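You operate a simulated robot arm through the tools that you are given. There is no shell and no other tool. Be economical: measure what you need, move in short steps, check, and stop when the job is done.

You run a simulated two-armed robot. Do the job below in one go: nothing can be reset, and whatever is moved stays where it is left.

## Task
Wipe up the spill on the top of the front bench with the blue cloth and put it back.

Only the result counts: the job must be done as asked and must still hold three seconds after the hand-in. Knocking over, shifting, dropping, spilling or breaking anything else fails it. Flat cloth is picked up by pressing the open fingertips on it (5 to 10 N) and closing them slowly along it; thin cloth reads only 2 to 8 mm in the jaws.

## Robot
Two 7-joint arms with two-finger grippers on one trunk, on a base that drives. Base frame: it is fixed to the floor where the robot stands at the start and does not move with it; the origin is under the middle of the robot, x ahead of it, y to its left, z up. Readings come in m, degrees, newtons and seconds.
The left shoulder is at the start at [0.166, 0.216, 0.984], the right one opposite. With the tool pointing down near the work surface each hand reaches from about 0.44 to 0.92 m from the robot's upright axis, wherever it stands, measured 20 degrees to its own side. Payload 3.18 kg a hand.
The TCP of each hand is the grasp point between the finger pads, 0.03 m short of the fingertips. In the tool frame z runs along the fingers and y along their closing line. Largest opening 0.144 m; the body of the gripper starts 0.103 m behind the TCP.
Orientation is that of the tool frame in the base frame, as a unit quaternion [x, y, z, w]. With the fingers straight down and closing along the base's y, the tool's x points along the base's -x, its y along +y and its z along -z.

## Interface
- The arms move only by the tool play_rows. It takes "left_increments", "right_increments" or both (then of equal length, played together; a hand with none holds still); each is one flat list of numbers, 7 for each row, row after row: the finger opening in m, from 0 to 0.144, then the shift along the tool's x, y, z in m, then the turn, a rotation vector about the tool's x, y, z in degrees. In form: [jaw, dx, dy, dz, wx, wy, wz, jaw, dx, dy, dz, wx, wy, wz, ...]. A call has 1 to 12 rows; each row is the pose to reach, as a shift and turn from the pose commanded when the call began, along the tool's axes at that moment. A row lasts 0.2 s, in which the tool goes at most 0.05 m and 8.6 degrees; a call with a longer step from one row to the next is refused whole, and so is a gripper value outside its range. Where a pose cannot be reached the arm comes as near as it can. A force on the tool above 40 N (or 10 N above the force at the start of the call, whichever is more), or a blocked arm, ends the call early, and 0.2 s more pass. Each finger halts on what it meets, pressing with about 32 N; the grip force reading is that of the motor and also rises with nothing between the fingers. The clock runs only during rows and for 0.2 s after the last one: add rows that repeat a pose to give the fingers time. The reply holds the time, the measured pose of the TCP, the force on the tool along the base axes, the opening and the grip force, in the units named above and with some noise, with the torque about the TCP (base axes, N m) and any sound that the robot's microphone picked up.
- Cameras (640 x 400 px; columns grow to the right, rows downward): "scene" is now at [0.2982, -0.0508, 1.1579]; the picture's right is [-0.57, -0.82, 0.00], its down [-0.47, 0.33, -0.82] and it looks along [0.67, -0.47, -0.57] (base axes); focal length 214 px, centre (320, 200). "left" rides on the left gripper at [0.076, -0.016, -0.143] in its tool frame; the picture's right is [0.21, 0.98, 0.00], its down [-0.84, 0.18, -0.51] and it looks along [-0.50, 0.11, 0.86] (tool axes); focal length 218 px, centre (320, 200). "right" rides on the right gripper at [0.077, 0.016, -0.143] in its tool frame; the picture's right is [-0.21, 0.98, 0.00], its down [-0.84, -0.18, -0.51] and it looks along [-0.50, -0.11, 0.86] (tool axes); focal length 218 px, centre (320, 200). There is no depth. A picture from a camera that has moved, and an enlarged one, comes with that camera's place and axes in the base frame and with its lens.
- snapshot(camera): a new picture of that camera. The clock stands still meanwhile.
- move_column(by): slides the trunk up (or, below 0, down) by that many m; the arms and the scene camera ride with it, the base frame stays. It gives what a move gives, with no picture.
- roll_base(legs): drives the robot by 1 to 6 legs, each [ahead, left, turn to the left] in m, m and degrees, along the robot's own axes; the way and the turn of a leg run together, so that a leg with both is an arc; at most 1.5 m and 180 degrees a leg. The arms and the cameras ride along, it lands a little off, and it stops where it bumps. It gives what a move gives.
- turn_head(pan, tilt): turns the head with the scene camera to pan (to the left, within 80 degrees either way) and tilt (down, from -29 to 69), counted from straight ahead of the robot. It gives what a move gives.
- close_up(camera, box): a new picture of the part [left, top, right, bottom] of that camera's present view, enlarged. The clock stands still meanwhile.
- job_done(): hands the job in; it is judged then, once.

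Go step by step. Nothing tells you exact positions but the pictures and the camera data: compare them with the known pose of the tool, close in by small moves and look again before you grip or let go. The budget is 120 turns and 92 pictures, counting those below and the enlarged ones. Unless the task says otherwise, let go and move clear before handing in, and close with one line.

The tools are called after "Emit:" as a command line: name --argument value ..., lists and objects as JSON in quotes. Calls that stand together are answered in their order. play_rows: Moves the arms, as the interface text tells. Its arguments: {"type":"object","properties":{"left_increments":{"type":"array","items":{"type":"number"}},"right_increments":{"type":"array","items":{"type":"number"}}},"required":[]} The other tools are called the same way: move_column (by) slides the trunk up or down; roll_base (legs) drives the base; turn_head (pan, tilt) turns the head that bears the scene camera; snapshot (camera) takes a picture; close_up (camera, box) takes an enlarged picture of a part of a camera's view; job_done () hands the job in.

At the start:

```text
time_s: 0.0
left_tcp_pos: [0.4915, 0.061, 0.9977]
left_orientation: [-0.001, 1.0, -0.001, 0.001]
left_force: [1.6, 1.0, -0.2]
left_moment: [0.01, 0.0, -0.01]
left_opening: 0.144
left_grip_force: 0.0
right_tcp_pos: [0.3549, -0.2209, 1.0896]
right_orientation: [0.0, 1.0, 0.0, -0.002]
right_force: [0.0, 0.3, 0.3]
right_moment: [-0.01, -0.01, -0.02]
right_opening: 0.1438
right_grip_force: 0.1
trunk travel left (down, up): [-0.075, 0.294]
robot x, y, heading: [-0.0024, -0.0013, -0.4]
head pan, tilt: [-34.6, 35.0]
```

scene: 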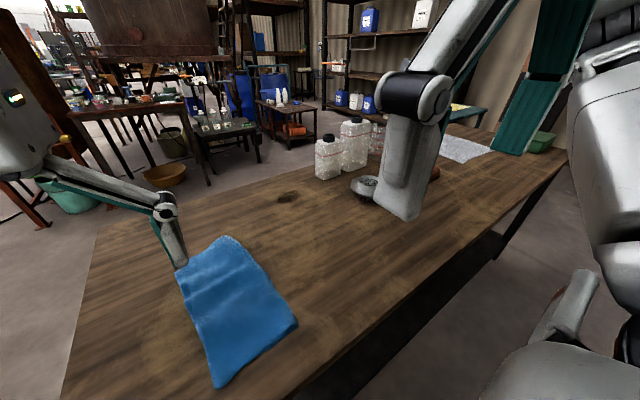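
right: 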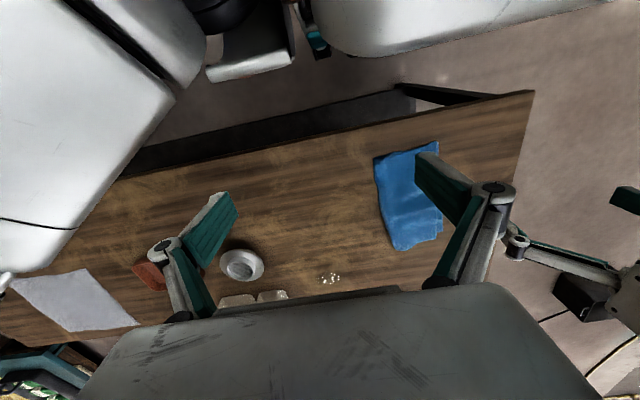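
left: 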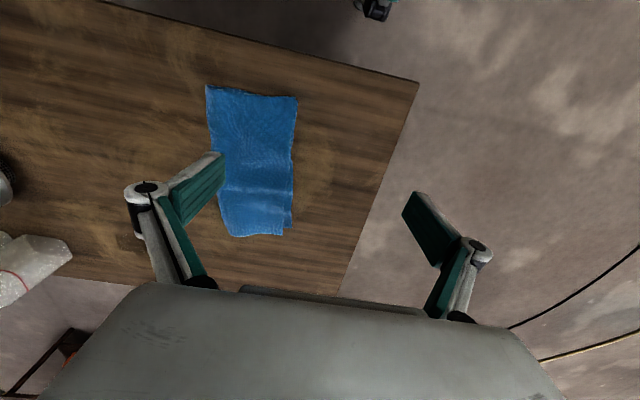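

I see the blue cloth on the left part of the bench, a small dark spot further back, and bottles, a dish and a white cloth to the right. I'll look more closely to find the spill.

Emit:
close_up --camera "scene" --box '[230, 100, 500, 270]'

Emit:
close_up --camera "right" --box '[120, 130, 460, 330]'

```text
2.35 times, centred on (365, 185) of scene
camera zoom: at [0.2982, -0.0508, 1.1579], right [-0.57, -0.82, 0.0], down [-0.47, 0.33, -0.82], along [0.67, -0.47, -0.57], focal length 505 px, centre (214, 235)
```

zoom: 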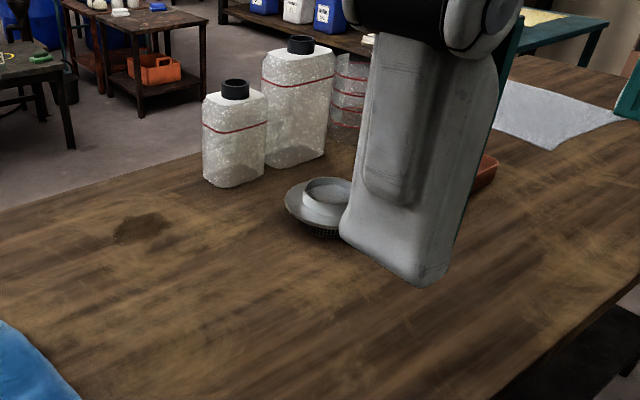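

```text
1.88 times, centred on (290, 230) of right
camera zoom: at [0.2792, -0.2053, 1.2321], right [0.21, 0.98, 0.0], down [0.84, -0.18, 0.51], along [0.5, -0.11, -0.86], focal length 411 px, centre (376, 144)
```

zoom: 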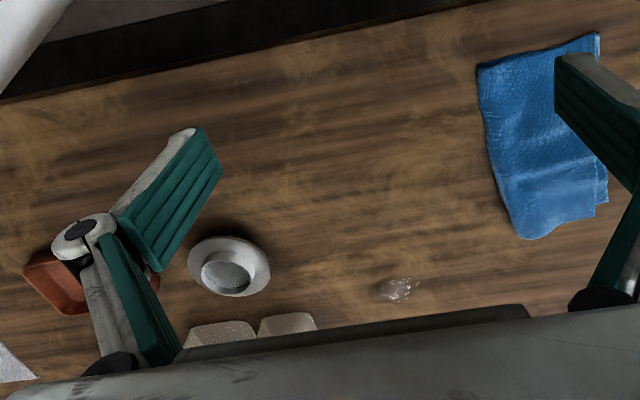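

The spill triangulates to about (0.785, -0.28) on a bench top at z ≈ 0.80. The cloth is centred near (0.585, -0.035), long side along x. I'll move the left arm aside and bring the right hand above the cloth.

Emit:
play_rows --left_increments '[0.144, 0, 0.04, 0, 0, 0, 0, 0.144, 0, 0.08, 0, 0, 0, 0, 0.144, 0, 0.12, 0, 0, 0, 0, 0.144, 0, 0.16, 0, 0, 0, 0, 0.144, 0, 0.2, 0, 0, 0, 0, 0.144, 0, 0.22, 0, 0, 0, 0, 0.144, 0, 0.22, 0, 0, 0, 0, 0.144, 0, 0.22, 0, 0, 0, 0, 0.144, 0, 0.22, 0, 0, 0, 0]' --right_increments '[0.144, 0, 0, 0, 0, 0, 0, 0.13, -0.03, 0.02, 0.015, 0, 0, 0, 0.11, -0.06, 0.045, 0.035, 0, 0, 0, 0.1, -0.09, 0.07, 0.055, 0, 0, 0, 0.09, -0.12, 0.095, 0.075, 0, 0, 0, 0.08, -0.15, 0.12, 0.095, 0, 0, 0, 0.07, -0.18, 0.145, 0.11, 0, 0, 0, 0.07, -0.21, 0.17, 0.13, 0, 0, 0, 0.07, -0.23, 0.186, 0.14, 0, 0, 0]'

Emit:
snapshot --camera "right"

Emit:
snapshot --camera "scene"

```text
time_s: 2.0
left_tcp_pos: [0.4912, 0.2817, 0.9974]
left_orientation: [0.0, 1.0, 0.0, -0.001]
left_force: [-0.2, 0.5, 0.2]
left_moment: [-0.03, 0.02, 0.0]
left_opening: 0.144
left_grip_force: 0.1
right_tcp_pos: [0.5866, -0.0344, 0.9491]
right_orientation: [0.0, 1.0, 0.001, -0.001]
right_force: [-0.6, 0.4, 0.5]
right_moment: [-0.04, 0.03, -0.01]
right_opening: 0.0702
right_grip_force: 0.1
trunk travel left (down, up): [-0.075, 0.294]
robot x, y, heading: [-0.0022, -0.0011, -0.1]
head pan, tilt: [-34.6, 35.0]
```

```text
86 pictures are left
camera right: at [0.51, -0.018, 1.0921], right [0.21, 0.98, 0.0], down [0.84, -0.18, 0.51], along [0.5, -0.11, -0.86], focal length 218 px, centre (320, 200)
```

right: 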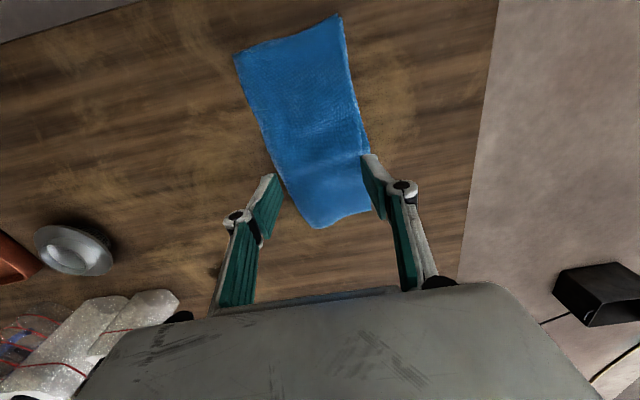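

```text
85 pictures are left
camera scene: at [0.2984, -0.0505, 1.1579], right [-0.57, -0.82, 0.0], down [-0.47, 0.33, -0.82], along [0.67, -0.47, -0.57], focal length 214 px, centre (320, 200)
```

scene: 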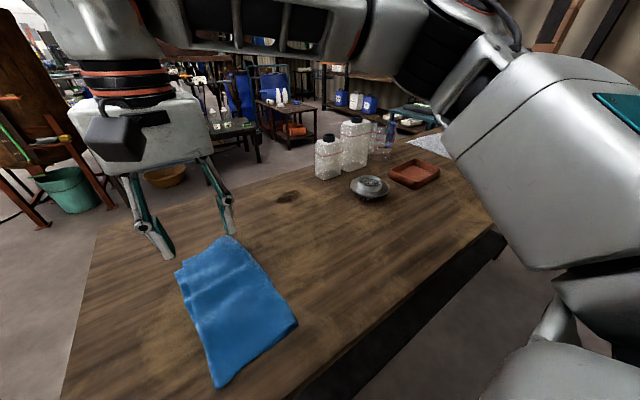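

The fingers straddle the cloth's middle. I'll descend to just above the cloth, shifting 1 cm toward its centre line.

Emit:
play_rows --right_increments '[0.07, 0, -0.005, 0.03, 0, 0, 0, 0.07, 0, -0.01, 0.06, 0, 0, 0, 0.07, 0, -0.01, 0.085, 0, 0, 0, 0.07, 0, -0.01, 0.1, 0, 0, 0, 0.07, 0, -0.01, 0.1, 0, 0, 0]'

Emit:
snapshot --camera "right"

Emit:
snapshot --camera "scene"

```text
time_s: 3.2
left_tcp_pos: [0.4921, 0.2813, 0.9982]
left_orientation: [-0.001, 1.0, 0.0, -0.001]
left_force: [-0.3, 0.8, -0.2]
left_moment: [0.0, 0.03, -0.04]
left_opening: 0.1442
left_grip_force: 0.2
right_tcp_pos: [0.5856, -0.0459, 0.8498]
right_orientation: [0.0, 1.0, 0.0, 0.0]
right_force: [-0.2, -0.5, 1.0]
right_moment: [-0.02, 0.01, 0.02]
right_opening: 0.0698
right_grip_force: 0.1
trunk travel left (down, up): [-0.075, 0.294]
robot x, y, heading: [0.0034, -0.0053, -0.1]
head pan, tilt: [-34.6, 35.0]
```

```text
84 pictures are left
camera right: at [0.5088, -0.0292, 0.9923], right [0.21, 0.98, 0.0], down [0.84, -0.18, 0.51], along [0.5, -0.11, -0.86], focal length 218 px, centre (320, 200)
```

right: 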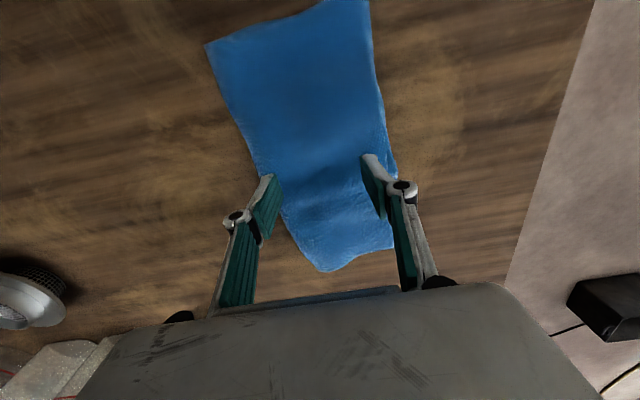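

```text
83 pictures are left
camera scene: at [0.298, -0.0508, 1.158], right [-0.57, -0.82, 0.0], down [-0.47, 0.33, -0.82], along [0.67, -0.47, -0.57], focal length 214 px, centre (320, 200)
```

scene: 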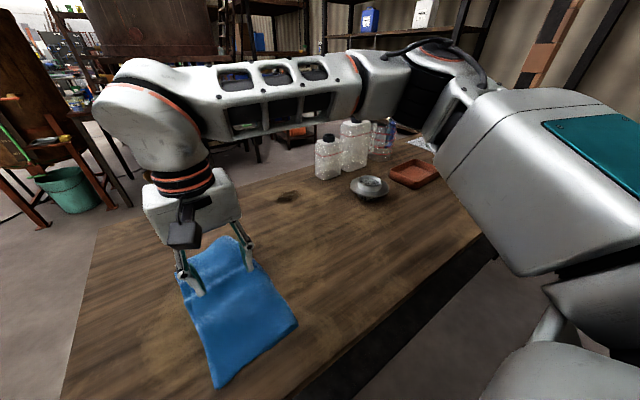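

The fingertips are over the cloth. I'll lower gently until there is a contact force.

Emit:
play_rows --right_increments '[0.07, 0, 0, 0.005, 0, 0, 0, 0.07, 0, 0, 0.01, 0, 0, 0, 0.07, 0, 0, 0.014, 0, 0, 0, 0.07, 0, 0, 0.014, 0, 0, 0]'

```text
time_s: 4.2
left_tcp_pos: [0.4906, 0.2817, 0.9981]
left_orientation: [-0.001, 1.0, -0.001, 0.001]
left_force: [-0.5, 0.2, 0.4]
left_moment: [0.0, -0.03, -0.02]
left_opening: 0.1438
left_grip_force: 0.1
right_tcp_pos: [0.5851, -0.0454, 0.8354]
right_orientation: [0.0, 1.0, 0.0, -0.001]
right_force: [0.6, -0.3, -0.6]
right_moment: [-0.01, 0.0, 0.0]
right_opening: 0.0702
right_grip_force: 0.0
trunk travel left (down, up): [-0.075, 0.294]
robot x, y, heading: [-0.0026, -0.0017, -0.0]
head pan, tilt: [-34.6, 35.0]
```

Emit:
play_rows --right_increments '[0.07, 0, 0, 0.002, 0, 0, 0, 0.07, 0, 0, 0.004, 0, 0, 0, 0.07, 0, 0, 0.004, 0, 0, 0]'

```text
time_s: 5.0
left_tcp_pos: [0.4914, 0.2821, 0.9984]
left_orientation: [0.0, 1.0, 0.0, 0.0]
left_force: [0.9, -0.1, -0.6]
left_moment: [-0.01, -0.01, -0.02]
left_opening: 0.144
left_grip_force: 0.0
right_tcp_pos: [0.5853, -0.0447, 0.8316]
right_orientation: [-0.001, 1.0, 0.0, -0.001]
right_force: [0.8, -0.5, 0.6]
right_moment: [-0.02, 0.02, 0.01]
right_opening: 0.0699
right_grip_force: 0.0
trunk travel left (down, up): [-0.075, 0.294]
robot x, y, heading: [0.0026, -0.0018, -0.1]
head pan, tilt: [-34.6, 35.0]
```

Still no contact; continuing in 2 mm steps.

Emit:
play_rows --right_increments '[0.07, 0, 0, 0.002, 0, 0, 0, 0.07, 0, 0, 0.003, 0, 0, 0, 0.07, 0, 0, 0.003, 0, 0, 0]'

```text
time_s: 5.8
left_tcp_pos: [0.4922, 0.2815, 0.9973]
left_orientation: [0.0, 1.0, -0.001, 0.0]
left_force: [-0.5, -0.1, 0.0]
left_moment: [-0.02, 0.03, -0.03]
left_opening: 0.1441
left_grip_force: 0.1
right_tcp_pos: [0.584, -0.0456, 0.8288]
right_orientation: [0.0, 1.0, 0.0, -0.001]
right_force: [0.1, 0.1, 0.7]
right_moment: [0.02, 0.0, -0.02]
right_opening: 0.0699
right_grip_force: 0.1
trunk travel left (down, up): [-0.075, 0.294]
robot x, y, heading: [0.0003, 0.0001, 0.2]
head pan, tilt: [-34.6, 35.0]
```

Emit:
play_rows --right_increments '[0.07, 0, 0, 0.002, 0, 0, 0, 0.07, 0, 0, 0.003, 0, 0, 0, 0.07, 0, 0, 0.003, 0, 0, 0]'

Emit:
close_up --camera "scene" --box '[150, 200, 310, 300]'

```text
time_s: 6.6
left_tcp_pos: [0.4911, 0.2818, 0.9983]
left_orientation: [-0.001, 1.0, 0.001, 0.0]
left_force: [-0.2, -0.6, -0.6]
left_moment: [0.0, 0.01, -0.01]
left_opening: 0.1441
left_grip_force: 0.0
right_tcp_pos: [0.5854, -0.044, 0.8251]
right_orientation: [-0.001, 1.0, -0.001, -0.001]
right_force: [0.2, 0.1, 0.5]
right_moment: [0.02, 0.01, -0.01]
right_opening: 0.0699
right_grip_force: 0.1
trunk travel left (down, up): [-0.075, 0.294]
robot x, y, heading: [0.0, -0.0012, -0.0]
head pan, tilt: [-34.6, 35.0]
```

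```text
4.00 times, centred on (230, 250) of scene
camera zoom: at [0.2982, -0.0508, 1.1579], right [-0.57, -0.82, 0.0], down [-0.47, 0.33, -0.82], along [0.67, -0.47, -0.57], focal length 858 px, centre (680, 0)
```

zoom: 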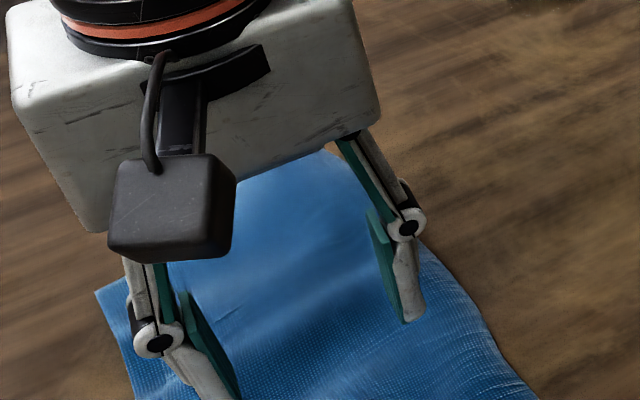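

No contact yet, so the bench is a bit lower than estimated. I'll continue down in 2 mm steps.

Emit:
play_rows --right_increments '[0.07, 0, 0, 0.002, 0, 0, 0, 0.07, 0, 0, 0.004, 0, 0, 0, 0.07, 0, 0, 0.005, 0, 0, 0, 0.07, 0, 0, 0.005, 0, 0, 0]'

```text
time_s: 7.6
left_tcp_pos: [0.4911, 0.2821, 0.9978]
left_orientation: [-0.001, 1.0, -0.001, 0.0]
left_force: [-0.7, -0.4, -0.3]
left_moment: [0.01, 0.02, 0.01]
left_opening: 0.1441
left_grip_force: 0.2
right_tcp_pos: [0.5846, -0.0452, 0.8197]
right_orientation: [0.0, 1.0, 0.0, -0.001]
right_force: [1.0, 0.2, 0.8]
right_moment: [-0.02, 0.0, -0.01]
right_opening: 0.0699
right_grip_force: 0.0
trunk travel left (down, up): [-0.075, 0.294]
robot x, y, heading: [0.0032, 0.0004, -0.0]
head pan, tilt: [-34.6, 35.0]
```

Emit:
play_rows --right_increments '[0.07, 0, 0, 0.002, 0, 0, 0, 0.07, 0, 0, 0.004, 0, 0, 0, 0.07, 0, 0, 0.005, 0, 0, 0, 0.07, 0, 0, 0.005, 0, 0, 0]'

Emit:
close_up --camera "right" --box '[200, 100, 440, 250]'

```text
time_s: 8.6
left_tcp_pos: [0.4912, 0.2814, 0.9979]
left_orientation: [-0.001, 1.0, 0.0, 0.0]
left_force: [-0.2, -0.5, -0.9]
left_moment: [0.0, 0.02, 0.01]
left_opening: 0.1442
left_grip_force: 0.0
right_tcp_pos: [0.585, -0.0443, 0.8153]
right_orientation: [0.0, 1.0, 0.0, -0.001]
right_force: [0.3, 0.2, 1.0]
right_moment: [0.0, 0.01, 0.01]
right_opening: 0.0697
right_grip_force: 0.0
trunk travel left (down, up): [-0.075, 0.294]
robot x, y, heading: [-0.002, 0.0038, -0.1]
head pan, tilt: [-34.6, 35.0]
```

```text
2.67 times, centred on (320, 175) of right
camera zoom: at [0.5086, -0.0294, 0.958], right [0.21, 0.98, 0.0], down [0.84, -0.18, 0.51], along [0.5, -0.11, -0.86], focal length 582 px, centre (320, 267)
```

zoom: 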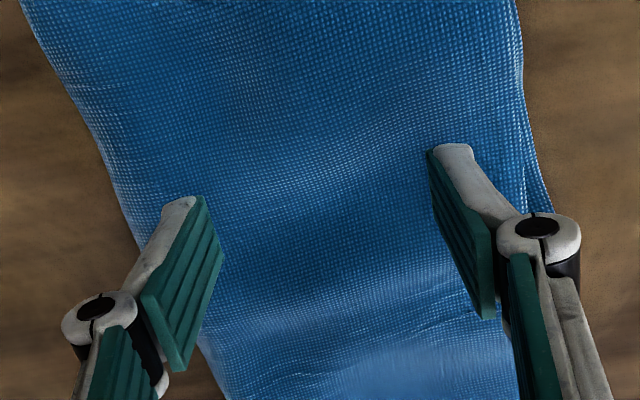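

Still free; carrying on down in small guarded steps.

Emit:
play_rows --right_increments '[0.07, 0, 0, 0.002, 0, 0, 0, 0.07, 0, 0, 0.004, 0, 0, 0, 0.07, 0, 0, 0.005, 0, 0, 0, 0.07, 0, 0, 0.005, 0, 0, 0]'

```text
time_s: 9.6
left_tcp_pos: [0.4912, 0.2814, 0.9976]
left_orientation: [-0.001, 1.0, -0.001, 0.0]
left_force: [-1.1, 0.5, 0.3]
left_moment: [0.01, 0.01, -0.01]
left_opening: 0.1438
left_grip_force: 0.0
right_tcp_pos: [0.5855, -0.0451, 0.8111]
right_orientation: [0.0, 1.0, 0.0, -0.001]
right_force: [0.9, 0.7, 0.1]
right_moment: [0.01, 0.01, -0.01]
right_opening: 0.07
right_grip_force: 0.0
trunk travel left (down, up): [-0.075, 0.294]
robot x, y, heading: [0.0015, 0.0015, 0.1]
head pan, tilt: [-34.6, 35.0]
```

Emit:
play_rows --right_increments '[0.07, 0, 0, 0.002, 0, 0, 0, 0.07, 0, 0, 0.004, 0, 0, 0, 0.07, 0, 0, 0.006, 0, 0, 0, 0.07, 0, 0, 0.006, 0, 0, 0]'

```text
time_s: 10.6
left_tcp_pos: [0.4915, 0.2826, 0.9983]
left_orientation: [-0.001, 1.0, -0.001, 0.0]
left_force: [0.6, 0.4, 0.0]
left_moment: [-0.01, -0.04, 0.03]
left_opening: 0.1443
left_grip_force: 0.1
right_tcp_pos: [0.587, -0.0463, 0.8044]
right_orientation: [0.0, 1.0, 0.001, -0.001]
right_force: [-0.1, 0.3, 0.4]
right_moment: [-0.01, 0.01, 0.0]
right_opening: 0.0698
right_grip_force: 0.1
trunk travel left (down, up): [-0.075, 0.294]
robot x, y, heading: [0.0016, 0.0011, -0.3]
head pan, tilt: [-34.6, 35.0]
```

Emit:
close_up --camera "scene" --box '[150, 200, 310, 300]'

Emit:
snapshot --camera "right"

```text
4.00 times, centred on (230, 250) of scene
camera zoom: at [0.2982, -0.0508, 1.1579], right [-0.57, -0.82, 0.0], down [-0.47, 0.33, -0.82], along [0.67, -0.47, -0.57], focal length 858 px, centre (680, 0)
```

zoom: 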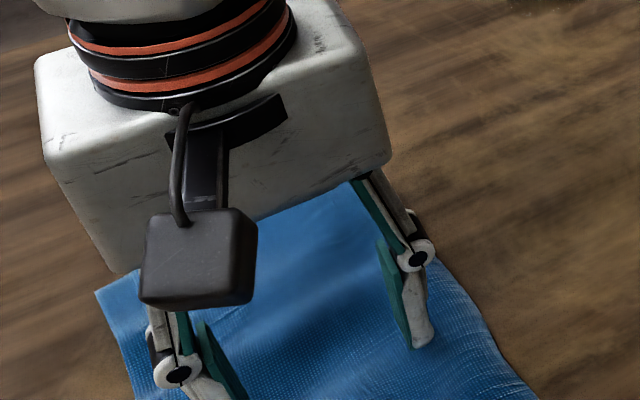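

```text
79 pictures are left
camera right: at [0.5085, -0.0294, 0.9469], right [0.21, 0.98, 0.0], down [0.84, -0.18, 0.51], along [0.5, -0.11, -0.86], focal length 218 px, centre (320, 200)
```

right: 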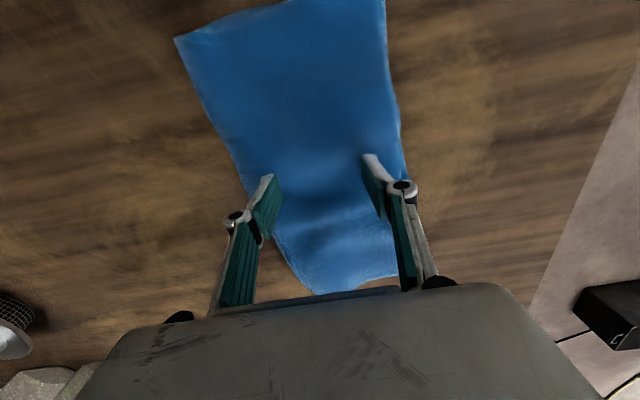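

Emit:
play_rows --right_increments '[0.07, 0, 0, 0.002, 0, 0, 0, 0.07, 0, 0, 0.004, 0, 0, 0, 0.07, 0, 0, 0.004, 0, 0, 0]'

```text
time_s: 11.4
left_tcp_pos: [0.4904, 0.281, 0.9984]
left_orientation: [0.0, 1.0, -0.001, 0.0]
left_force: [-0.4, -0.2, 0.1]
left_moment: [-0.02, 0.0, -0.03]
left_opening: 0.1441
left_grip_force: 0.1
right_tcp_pos: [0.5847, -0.0452, 0.7999]
right_orientation: [0.0, 1.0, 0.0, -0.001]
right_force: [0.3, 0.0, 0.2]
right_moment: [0.02, -0.01, -0.01]
right_opening: 0.0697
right_grip_force: 0.1
trunk travel left (down, up): [-0.075, 0.294]
robot x, y, heading: [0.0047, 0.0019, -0.1]
head pan, tilt: [-34.6, 35.0]
```

Emit:
play_rows --right_increments '[0.07, 0, 0, 0.002, 0, 0, 0, 0.07, 0, 0, 0.004, 0, 0, 0, 0.07, 0, 0, 0.005, 0, 0, 0, 0.07, 0, 0, 0.005, 0, 0, 0]'

```text
time_s: 12.4
left_tcp_pos: [0.4926, 0.2818, 0.9979]
left_orientation: [0.0, 1.0, -0.001, 0.0]
left_force: [0.0, -0.4, -0.3]
left_moment: [0.0, -0.05, 0.0]
left_opening: 0.1439
left_grip_force: 0.0
right_tcp_pos: [0.5854, -0.0463, 0.7947]
right_orientation: [0.0, 1.0, 0.0, -0.002]
right_force: [0.7, -0.2, 0.0]
right_moment: [0.0, -0.01, -0.02]
right_opening: 0.0701
right_grip_force: 0.1
trunk travel left (down, up): [-0.075, 0.294]
robot x, y, heading: [-0.0011, -0.0018, 0.1]
head pan, tilt: [-34.6, 35.0]
```

Emit:
play_rows --right_increments '[0.07, 0, 0, 0.002, 0, 0, 0, 0.07, 0, 0, 0.004, 0, 0, 0, 0.07, 0, 0, 0.005, 0, 0, 0, 0.07, 0, 0, 0.005, 0, 0, 0]'

```text
time_s: 13.4
left_tcp_pos: [0.4912, 0.2815, 0.9976]
left_orientation: [-0.001, 1.0, 0.0, 0.0]
left_force: [-0.1, 0.6, 0.2]
left_moment: [0.04, -0.02, 0.03]
left_opening: 0.1439
left_grip_force: 0.0
right_tcp_pos: [0.5854, -0.0443, 0.791]
right_orientation: [0.0, 1.0, 0.0, 0.0]
right_force: [0.3, -0.6, 2.0]
right_moment: [0.07, 0.02, 0.05]
right_opening: 0.0702
right_grip_force: 0.1
trunk travel left (down, up): [-0.075, 0.294]
robot x, y, heading: [-0.0006, 0.0044, -0.0]
head pan, tilt: [-34.6, 35.0]
```

A first contact force (~2 N) appears at TCP z ≈ 0.791, so the bench is near z 0.76. I'll press 2 mm more.

Emit:
play_rows --right_increments '[0.07, 0, 0, 0.001, 0, 0, 0, 0.07, 0, 0, 0.002, 0, 0, 0, 0.07, 0, 0, 0.002, 0, 0, 0]'

```text
time_s: 14.2
left_tcp_pos: [0.4908, 0.282, 0.9996]
left_orientation: [0.0, 1.0, -0.001, 0.001]
left_force: [-0.3, 0.1, -0.4]
left_moment: [-0.04, 0.01, 0.01]
left_opening: 0.144
left_grip_force: 0.0
right_tcp_pos: [0.5853, -0.0444, 0.7887]
right_orientation: [0.0, 1.0, 0.0, 0.0]
right_force: [0.0, -0.5, 19.6]
right_moment: [-0.05, 0.06, 0.03]
right_opening: 0.0687
right_grip_force: 7.8
trunk travel left (down, up): [-0.075, 0.294]
robot x, y, heading: [0.0018, 0.0008, -0.1]
head pan, tilt: [-34.6, 35.0]
```

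About 20 N is too much, so I'll back off to roughly 8 N and close slowly.

Emit:
play_rows --right_increments '[0.07, 0, 0, -0.0012, 0, 0, 0, 0.06, 0, 0, -0.0012, 0, 0, 0, 0.05, 0, 0, -0.0012, 0, 0, 0, 0.04, 0, 0, -0.0012, 0, 0, 0, 0.03, 0, 0, -0.0012, 0, 0, 0, 0.02, 0, 0, -0.0012, 0, 0, 0, 0.01, 0, 0, -0.0012, 0, 0, 0, 0.0, 0, 0, -0.0012, 0, 0, 0, 0.0, 0, 0, -0.0012, 0, 0, 0, 0.0, 0, 0, -0.0012, 0, 0, 0]'

Emit:
snapshot --camera "right"

```text
time_s: 16.4
left_tcp_pos: [0.4904, 0.2822, 0.9979]
left_orientation: [-0.001, 1.0, 0.0, 0.0]
left_force: [-0.9, -0.1, 0.4]
left_moment: [0.02, -0.01, -0.01]
left_opening: 0.1439
left_grip_force: 0.1
right_tcp_pos: [0.584, -0.045, 0.7896]
right_orientation: [0.0, 1.0, 0.0, 0.0]
right_force: [1.2, -1.5, 38.7]
right_moment: [0.46, -0.68, 0.14]
right_opening: 0.0006
right_grip_force: 26.8
trunk travel left (down, up): [-0.075, 0.294]
robot x, y, heading: [-0.0028, 0.0013, -0.1]
head pan, tilt: [-34.6, 35.0]
```

```text
78 pictures are left
camera right: at [0.5079, -0.0292, 0.9323], right [0.21, 0.98, 0.0], down [0.84, -0.18, 0.51], along [0.5, -0.11, -0.86], focal length 218 px, centre (320, 200)
```

right: 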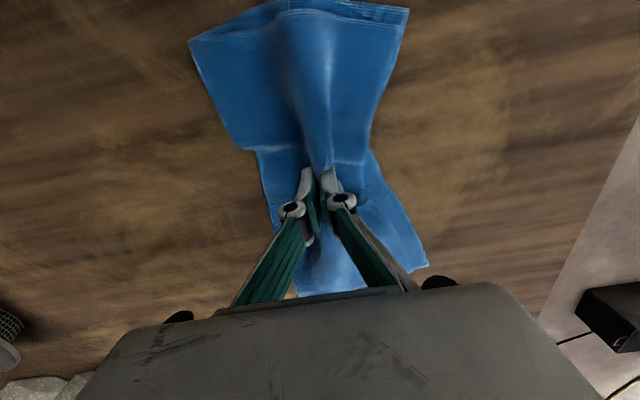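

A fold has formed, but the opening reads under 1 mm, so the grip is doubtful. I'll lift a little and look.

Emit:
play_rows --right_increments '[0.0, 0, 0, -0.01, 0, 0, 0, 0.0, 0, 0, -0.02, 0, 0, 0, 0.0, 0, 0, -0.03, 0, 0, 0, 0.0, 0, 0, -0.03, 0, 0, 0]'

Emit:
snapshot --camera "right"

Emit:
close_up --camera "scene" --box '[130, 180, 330, 400]'

```text
time_s: 17.4
left_tcp_pos: [0.4915, 0.2815, 0.9978]
left_orientation: [-0.001, 1.0, -0.002, 0.0]
left_force: [0.4, -0.3, 0.7]
left_moment: [0.04, 0.0, -0.01]
left_opening: 0.144
left_grip_force: 0.0
right_tcp_pos: [0.5856, -0.0455, 0.8197]
right_orientation: [-0.001, 1.0, 0.001, -0.001]
right_force: [-1.8, 6.5, 1.7]
right_moment: [0.02, -0.04, -0.06]
right_opening: 0.0021
right_grip_force: 25.3
trunk travel left (down, up): [-0.075, 0.294]
robot x, y, heading: [0.0006, 0.0014, 0.2]
head pan, tilt: [-34.6, 35.0]
```

```text
77 pictures are left
camera right: at [0.5088, -0.0294, 0.9623], right [0.21, 0.98, 0.0], down [0.84, -0.18, 0.51], along [0.5, -0.11, -0.86], focal length 218 px, centre (320, 200)
```

right: 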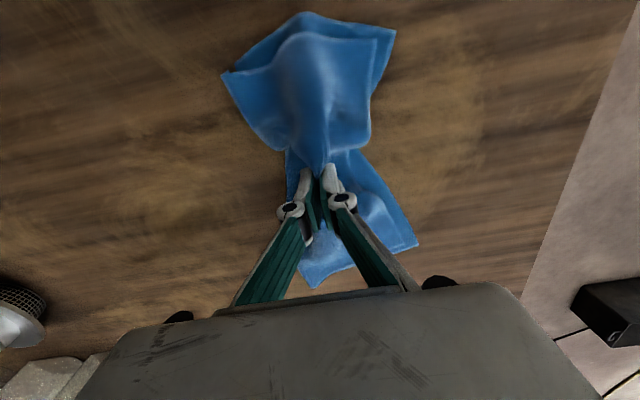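

```text
1.82 times, centred on (230, 290) of scene
camera zoom: at [0.2981, -0.0508, 1.1579], right [-0.57, -0.82, 0.0], down [-0.47, 0.33, -0.82], along [0.67, -0.47, -0.57], focal length 390 px, centre (484, 36)
```

zoom: 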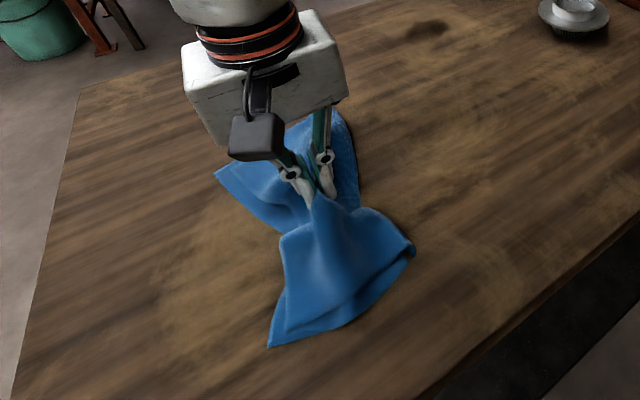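

The cloth is held (2 mm between the pads). With the bench at z ≈ 0.76 the spill is at about (0.84, -0.298). I'll lift a bit and carry the cloth partway, then check.

Emit:
play_rows --right_increments '[0.0, 0, 0, -0.03, 0, 0, 0, 0.0, 0, 0, -0.06, 0, 0, 0, 0.0, -0.01, -0.04, -0.06, 0, 0, 0, 0.0, -0.02, -0.08, -0.06, 0, 0, 0, 0.0, -0.03, -0.12, -0.06, 0, 0, 0, 0.0, -0.04, -0.155, -0.06, 0, 0, 0, 0.0, -0.04, -0.155, -0.06, 0, 0, 0]'

Emit:
snapshot --camera "right"

Emit:
snapshot --camera "scene"

```text
time_s: 19.0
left_tcp_pos: [0.4901, 0.2826, 0.9987]
left_orientation: [-0.001, 1.0, -0.001, 0.0]
left_force: [0.2, -0.3, 0.0]
left_moment: [0.01, 0.02, 0.0]
left_opening: 0.1439
left_grip_force: 0.1
right_tcp_pos: [0.6251, -0.1996, 0.8789]
right_orientation: [0.0, 1.0, 0.0, 0.0]
right_force: [-0.1, -0.2, 3.5]
right_moment: [-0.05, 0.02, 0.02]
right_opening: 0.0021
right_grip_force: 31.9
trunk travel left (down, up): [-0.075, 0.294]
robot x, y, heading: [0.0012, -0.0016, 0.2]
head pan, tilt: [-34.6, 35.0]
```

```text
75 pictures are left
camera right: at [0.5485, -0.1839, 1.0219], right [0.21, 0.98, 0.0], down [0.84, -0.18, 0.51], along [0.5, -0.11, -0.86], focal length 218 px, centre (320, 200)
```

right: 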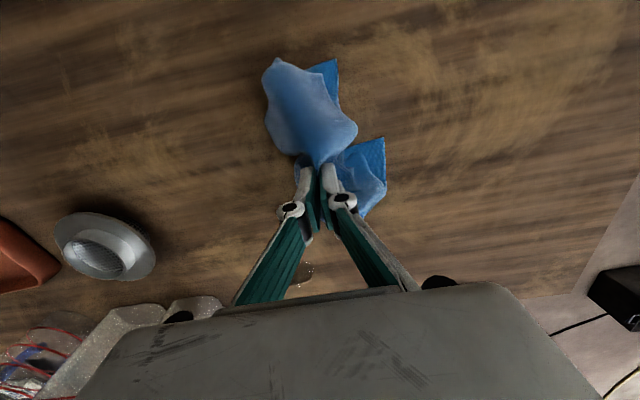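

```text
74 pictures are left
camera scene: at [0.298, -0.0506, 1.158], right [-0.57, -0.82, 0.0], down [-0.47, 0.33, -0.82], along [0.67, -0.47, -0.57], focal length 214 px, centre (320, 200)
```

scene: 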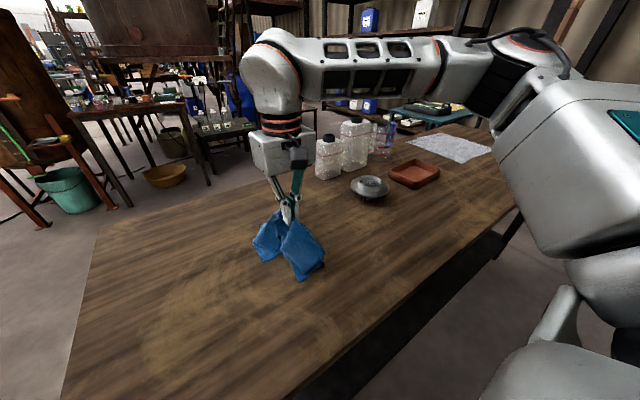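

The spill shows at about (0.84, -0.285), matching the earlier estimate. I'll carry the cloth over it.

Emit:
play_rows --right_increments '[0.0, -0.04, -0.02, 0, 0, 0, 0, 0.0, -0.08, -0.04, 0, 0, 0, 0, 0.0, -0.12, -0.06, 0, 0, 0, 0, 0.0, -0.16, -0.075, 0, 0, 0, 0, 0.0, -0.19, -0.085, 0, 0, 0, 0, 0.0, -0.215, -0.09, 0.0, 0, 0, 0, 0.0, -0.215, -0.09, 0.02, 0, 0, 0, 0.0, -0.215, -0.09, 0.04, 0, 0, 0, 0.0, -0.215, -0.09, 0.04, 0, 0, 0]'

Emit:
snapshot --camera "scene"

Emit:
snapshot --camera "right"

```text
time_s: 21.0
left_tcp_pos: [0.4921, 0.2824, 0.9994]
left_orientation: [-0.002, 1.0, -0.001, 0.0]
left_force: [0.2, -0.2, -0.5]
left_moment: [0.05, -0.02, 0.0]
left_opening: 0.1441
left_grip_force: 0.1
right_tcp_pos: [0.7282, -0.2661, 0.8694]
right_orientation: [0.002, 1.0, -0.001, -0.003]
right_force: [0.3, -0.2, 0.9]
right_moment: [0.09, 0.02, -0.01]
right_opening: 0.0042
right_grip_force: 28.5
right hand out of reach, approached as far as the arm can: row 3, 4, 5, 6, 7, 8, 9
trunk travel left (down, up): [-0.075, 0.294]
robot x, y, heading: [0.0011, 0.0026, 0.2]
head pan, tilt: [-34.6, 35.0]
```

```text
73 pictures are left
camera scene: at [0.2978, -0.0508, 1.1581], right [-0.57, -0.82, 0.0], down [-0.47, 0.33, -0.82], along [0.67, -0.47, -0.57], focal length 214 px, centre (320, 200)
```

scene: 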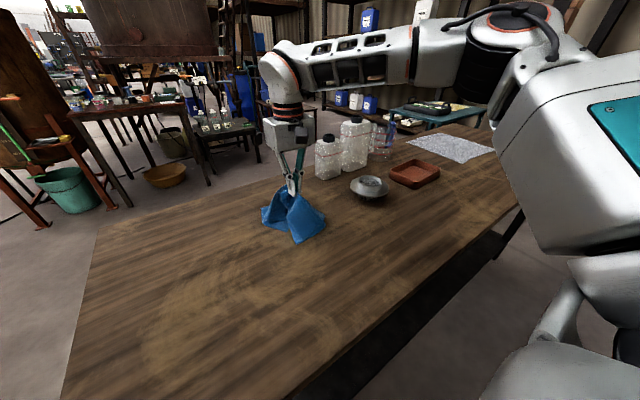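

```text
72 pictures are left
camera right: at [0.6523, -0.2493, 1.0132], right [0.21, 0.98, 0.0], down [0.84, -0.18, 0.5], along [0.49, -0.11, -0.86], focal length 218 px, centre (320, 200)
```

right: 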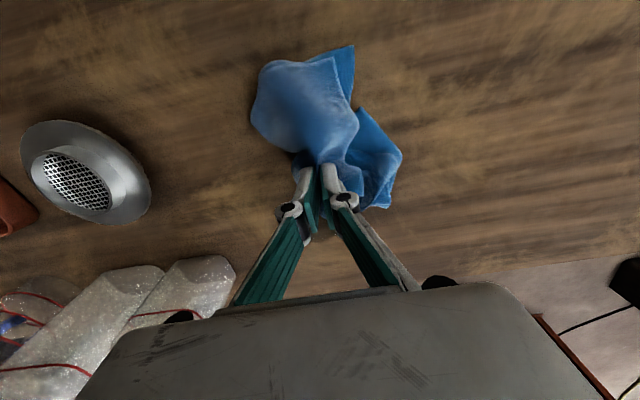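

The right arm runs out of reach at x ≈ 0.73. I need to know how much room the base has in front of the bench, so I'll look down.

Emit:
turn_head --pan 10 --tilt 69

Emit:
snapshot --camera "scene"

```text
time_s: 22.1
left_tcp_pos: [0.4915, 0.2823, 0.9976]
left_orientation: [-0.001, 1.0, -0.001, 0.0]
left_force: [1.1, -0.5, 0.1]
left_moment: [0.03, -0.01, -0.03]
left_opening: 0.1441
left_grip_force: 0.1
right_tcp_pos: [0.7277, -0.2654, 0.8702]
right_orientation: [0.004, 1.0, 0.0, -0.004]
right_force: [-0.2, -0.3, -1.6]
right_moment: [0.05, -0.03, 0.02]
right_opening: 0.0054
right_grip_force: 37.8
trunk travel left (down, up): [-0.075, 0.294]
robot x, y, heading: [0.0005, -0.0027, -0.3]
head pan, tilt: [10.0, 68.8]
```

```text
71 pictures are left
camera scene: at [0.2806, 0.0088, 1.1144], right [0.17, -0.98, 0.0], down [-0.92, -0.16, -0.36], along [0.36, 0.06, -0.93], focal length 214 px, centre (320, 200)
```

scene: 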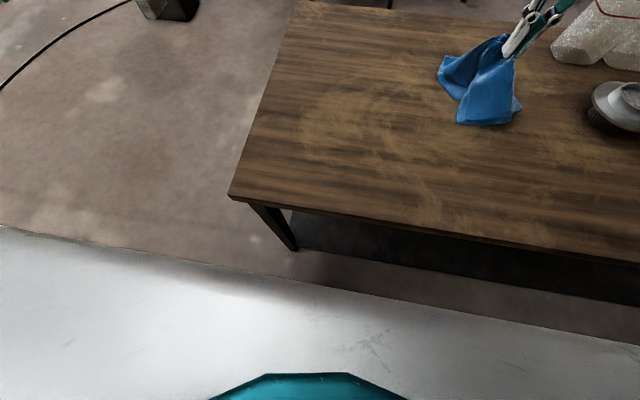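

The robot's front is not clearly visible, so driving ahead is risky. The stated reach (0.92 m) covers the spill near the work surface, so I'll first try from a lower height.

Emit:
play_rows --right_increments '[0.0, 0.0, 0, 0.01, 0, 0, 0, 0.0, 0, 0, 0.02, 0, 0, 0, 0.0, 0, 0, 0.02, 0, 0, 0]'

```text
time_s: 22.9
left_tcp_pos: [0.4912, 0.2831, 0.998]
left_orientation: [0.0, 1.0, -0.001, 0.0]
left_force: [0.4, 0.0, 0.0]
left_moment: [-0.01, 0.01, 0.0]
left_opening: 0.144
left_grip_force: 0.0
right_tcp_pos: [0.7273, -0.267, 0.8501]
right_orientation: [0.0, 1.0, -0.001, 0.0]
right_force: [0.1, -2.7, 4.5]
right_moment: [-0.18, -0.05, 0.0]
right_opening: 0.0004
right_grip_force: 28.7
trunk travel left (down, up): [-0.075, 0.294]
robot x, y, heading: [0.0008, 0.0011, 0.1]
head pan, tilt: [10.0, 68.8]
```

Emit:
play_rows --right_increments '[0.0, -0.02, 0, 0.0, 0, 0, 0, 0.0, -0.04, -0.005, 0.0, 0, 0, 0, 0.0, -0.06, -0.01, 0.0, 0, 0, 0, 0.0, -0.06, -0.01, 0, 0, 0, 0]'

Emit:
turn_head --pan -34.6 --tilt 35

Emit:
snapshot --camera "scene"

```text
time_s: 23.9
left_tcp_pos: [0.4916, 0.2814, 0.998]
left_orientation: [-0.001, 1.0, 0.0, 0.0]
left_force: [-0.3, -0.2, 0.4]
left_moment: [-0.01, 0.01, -0.03]
left_opening: 0.1439
left_grip_force: 0.0
right_tcp_pos: [0.7374, -0.2669, 0.8487]
right_orientation: [0.001, 1.0, 0.0, 0.0]
right_force: [1.6, -0.3, -0.1]
right_moment: [0.04, 0.08, 0.0]
right_opening: 0.0073
right_grip_force: 37.1
right hand out of reach, approached as far as the arm can: row 1, 2, 3, 4
trunk travel left (down, up): [-0.075, 0.294]
robot x, y, heading: [0.0012, 0.0009, -0.2]
head pan, tilt: [10.0, 68.8]
```

```text
time_s: 25.0
left_tcp_pos: [0.4902, 0.2826, 0.9976]
left_orientation: [-0.001, 1.0, -0.001, 0.0]
left_force: [-0.5, -0.1, -1.1]
left_moment: [0.0, 0.0, 0.01]
left_opening: 0.144
left_grip_force: 0.1
right_tcp_pos: [0.7365, -0.2671, 0.8492]
right_orientation: [0.0, 1.0, -0.001, -0.002]
right_force: [2.1, -0.2, 1.1]
right_moment: [0.29, 0.15, 0.0]
right_opening: 0.0037
right_grip_force: 42.3
trunk travel left (down, up): [-0.075, 0.294]
robot x, y, heading: [0.0011, 0.0014, 0.1]
head pan, tilt: [-34.6, 35.0]
```

```text
70 pictures are left
camera scene: at [0.2983, -0.0508, 1.1579], right [-0.57, -0.82, 0.0], down [-0.47, 0.33, -0.82], along [0.67, -0.46, -0.57], focal length 214 px, centre (320, 200)
```

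scene: 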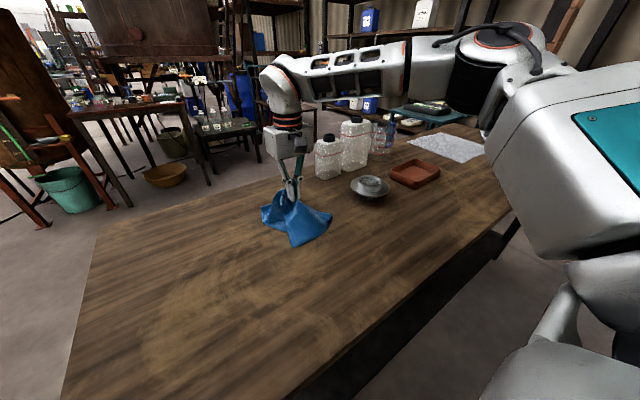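

Reach grows as the hand is lower relative to the shoulder, so raising the trunk should help. I'll raise it 0.12 m and retry, compensating with the arm.

Emit:
move_column --by 0.12

Emit:
play_rows --right_increments '[0.0, 0, 0, 0.02, 0, 0, 0, 0.0, -0.01, 0, 0.05, 0, 0, 0, 0.0, -0.03, -0.005, 0.08, 0, 0, 0, 0.0, -0.05, -0.01, 0.1, 0, 0, 0, 0.0, -0.07, -0.015, 0.11, 0, 0, 0, 0.0, -0.09, -0.02, 0.11, 0, 0, 0, 0.0, -0.103, -0.025, 0.11, 0, 0, 0, 0.0, -0.103, -0.025, 0.11, 0, 0, 0]'

Emit:
snapshot --camera "scene"

```text
time_s: 26.5
left_tcp_pos: [0.4916, 0.2812, 1.116]
left_orientation: [-0.001, 1.0, -0.001, -0.001]
left_force: [0.5, 0.6, -0.3]
left_moment: [-0.05, 0.01, 0.0]
left_opening: 0.1438
left_grip_force: 0.1
right_tcp_pos: [0.6722, -0.2665, 1.2065]
right_orientation: [0.0, 0.981, 0.0, 0.195]
right_force: [0.1, 0.3, 0.1]
right_moment: [0.01, 0.01, 0.02]
right_opening: 0.0001
right_grip_force: 30.6
trunk travel left (down, up): [-0.195, 0.174]
robot x, y, heading: [0.0038, -0.0001, 0.3]
head pan, tilt: [-34.6, 35.0]
```

```text
time_s: 28.3
left_tcp_pos: [0.492, 0.2819, 1.1167]
left_orientation: [0.0, 1.0, -0.001, 0.001]
left_force: [-0.1, 0.0, 0.8]
left_moment: [0.01, -0.01, 0.0]
left_opening: 0.1441
left_grip_force: 0.1
right_tcp_pos: [0.7291, -0.2709, 1.1463]
right_orientation: [-0.001, 0.981, 0.0, 0.196]
right_force: [-0.8, 0.4, 0.5]
right_moment: [0.02, -0.01, 0.01]
right_opening: 0.0
right_grip_force: 30.9
right hand out of reach, approached as far as the arm can: row 4, 5, 6, 7, 8
trunk travel left (down, up): [-0.195, 0.174]
robot x, y, heading: [-0.0046, 0.0005, -0.0]
head pan, tilt: [-34.6, 35.0]
```

```text
69 pictures are left
camera scene: at [0.1724, -0.0508, 1.3016], right [-0.57, -0.82, 0.0], down [-0.47, 0.33, -0.82], along [0.67, -0.47, -0.57], focal length 214 px, centre (320, 200)
```

scene: 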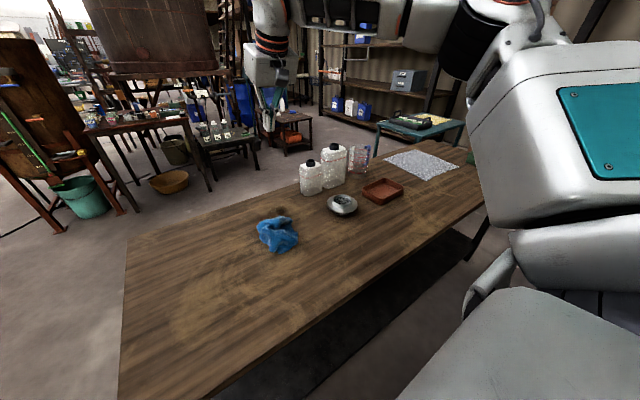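

Raising the trunk rotated the body backward and pulled the cloth out of the fingers. It now lies on the bench just short of the spill. I'll retract the right hand, restore its downward pose and check the base clearance.

Emit:
play_rows --right_increments '[0.02, 0.037, 0, -0.015, 0, 0, 0, 0.04, 0.074, 0, -0.031, 0, 0, 0, 0.06, 0.111, 0, -0.046, 0, 0, 0, 0.06, 0.148, 0, -0.061, 0, 6, 0, 0.06, 0.185, 0, -0.077, 0, 12, 0, 0.06, 0.22, 0, -0.09, 0, 18, 0, 0.06, 0.231, 0, -0.096, 0, 22.5, 0, 0.06, 0.231, 0, -0.096, 0, 22.5, 0]'

Emit:
snapshot --camera "scene"

Emit:
turn_head --pan 0 --tilt 69

Emit:
snapshot --camera "scene"

```text
time_s: 30.1
left_tcp_pos: [0.4911, 0.2811, 1.1189]
left_orientation: [-0.001, 1.0, -0.001, 0.0]
left_force: [0.1, 0.8, -0.2]
left_moment: [-0.01, 0.01, -0.01]
left_opening: 0.1439
left_grip_force: 0.1
right_tcp_pos: [0.4779, -0.2721, 1.147]
right_orientation: [0.0, 1.0, 0.0, 0.001]
right_force: [0.3, 0.4, -1.2]
right_moment: [0.02, 0.02, -0.02]
right_opening: 0.06
right_grip_force: 0.0
trunk travel left (down, up): [-0.195, 0.174]
robot x, y, heading: [0.0008, -0.0027, 0.2]
head pan, tilt: [-34.6, 35.0]
```

```text
68 pictures are left
camera scene: at [0.1723, -0.0509, 1.3017], right [-0.57, -0.82, 0.0], down [-0.47, 0.33, -0.82], along [0.67, -0.47, -0.57], focal length 214 px, centre (320, 200)
```

scene: 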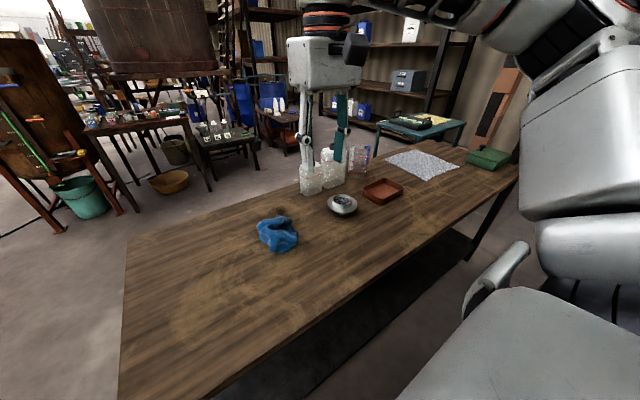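

```text
time_s: 31.1
left_tcp_pos: [0.4916, 0.2812, 1.1167]
left_orientation: [-0.001, 1.0, -0.001, 0.0]
left_force: [0.4, 0.3, -0.3]
left_moment: [0.02, -0.01, 0.02]
left_opening: 0.144
left_grip_force: 0.0
right_tcp_pos: [0.4786, -0.2711, 1.1472]
right_orientation: [0.0, 1.0, 0.001, 0.001]
right_force: [0.3, -0.3, 0.3]
right_moment: [-0.01, 0.01, -0.03]
right_opening: 0.0602
right_grip_force: 0.2
trunk travel left (down, up): [-0.195, 0.174]
robot x, y, heading: [-0.0016, 0.0054, -0.4]
head pan, tilt: [0.0, 68.8]
```

```text
67 pictures are left
camera scene: at [0.1559, -0.0009, 1.258], right [0.0, -1.0, 0.0], down [-0.93, 0.0, -0.36], along [0.36, 0.0, -0.93], focal length 214 px, centre (320, 200)
```

scene: 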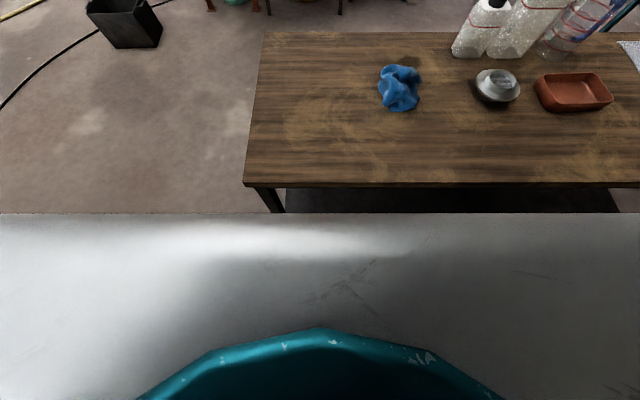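

The near white part is the robot's chest; the bench edge is straight at x ≈ 0.385. I'll use the right-hand camera to see the base.

Emit:
snapshot --camera "right"

Emit:
snapshot --camera "left"

```text
66 pictures are left
camera right: at [0.4018, -0.2552, 1.2884], right [0.21, 0.98, 0.0], down [0.84, -0.18, 0.51], along [0.5, -0.11, -0.86], focal length 218 px, centre (320, 200)
```

right: 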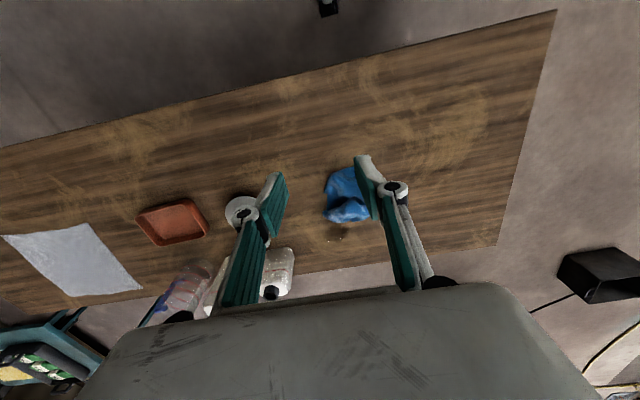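

```text
65 pictures are left
camera left: at [0.415, 0.2666, 1.2598], right [-0.21, 0.98, 0.0], down [0.84, 0.18, 0.51], along [0.5, 0.11, -0.86], focal length 218 px, centre (320, 200)
```

left: 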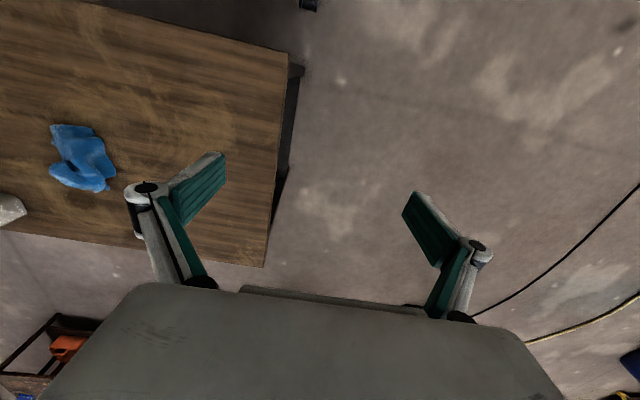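

Small base parts show near (0.17, ±0.17) on the floor, so the base front is around x ≈ 0.2. To make sure about the legs and trunk, I'll turn the left-hand camera to look back at the robot.

Emit:
play_rows --left_increments '[0.144, 0, 0, 0, 0, 8, 0, 0.144, 0, 0, 0, 0, 16, 0, 0.144, 0, 0, 0, 0, 24, 0, 0.144, 0, 0, 0, 0, 32, 0, 0.144, 0, 0, 0, 0, 40, 0, 0.144, 0, 0, 0, 0, 48, 0, 0.144, 0, 0, 0, 0, 56, 0, 0.144, 0, 0, 0, 0, 56, 0]'

Emit:
snapshot --camera "left"

```text
time_s: 32.9
left_tcp_pos: [0.3714, 0.1979, 1.0886]
left_orientation: [0.0, 0.882, -0.001, -0.47]
left_force: [0.5, -0.4, 0.3]
left_moment: [-0.04, -0.03, 0.03]
left_opening: 0.1441
left_grip_force: 0.1
left hand out of reach, approached as far as the arm can: row 1, 2, 3, 4, 5, 6, 7, 8
right_tcp_pos: [0.4789, -0.2704, 1.1465]
right_orientation: [0.0, 1.0, 0.0, 0.001]
right_force: [-0.3, -1.0, 0.1]
right_moment: [0.0, 0.0, -0.02]
right_opening: 0.0599
right_grip_force: 0.0
trunk travel left (down, up): [-0.195, 0.174]
robot x, y, heading: [0.0017, 0.0022, -0.0]
head pan, tilt: [0.0, 68.8]
```

```text
64 pictures are left
camera left: at [0.4478, 0.1836, 1.232], right [-0.12, 0.98, 0.17], down [0.89, 0.18, -0.42], along [-0.44, 0.1, -0.89], focal length 218 px, centre (320, 200)
```

left: 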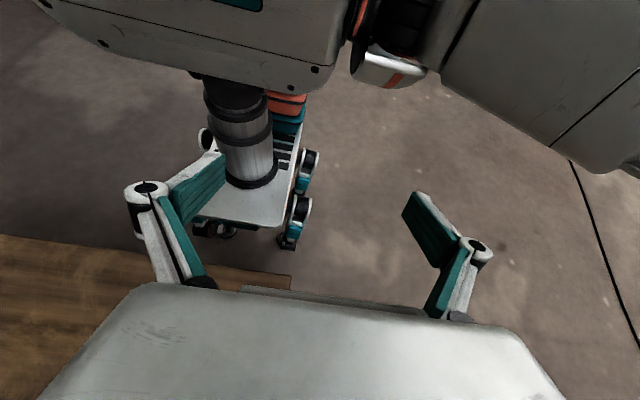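

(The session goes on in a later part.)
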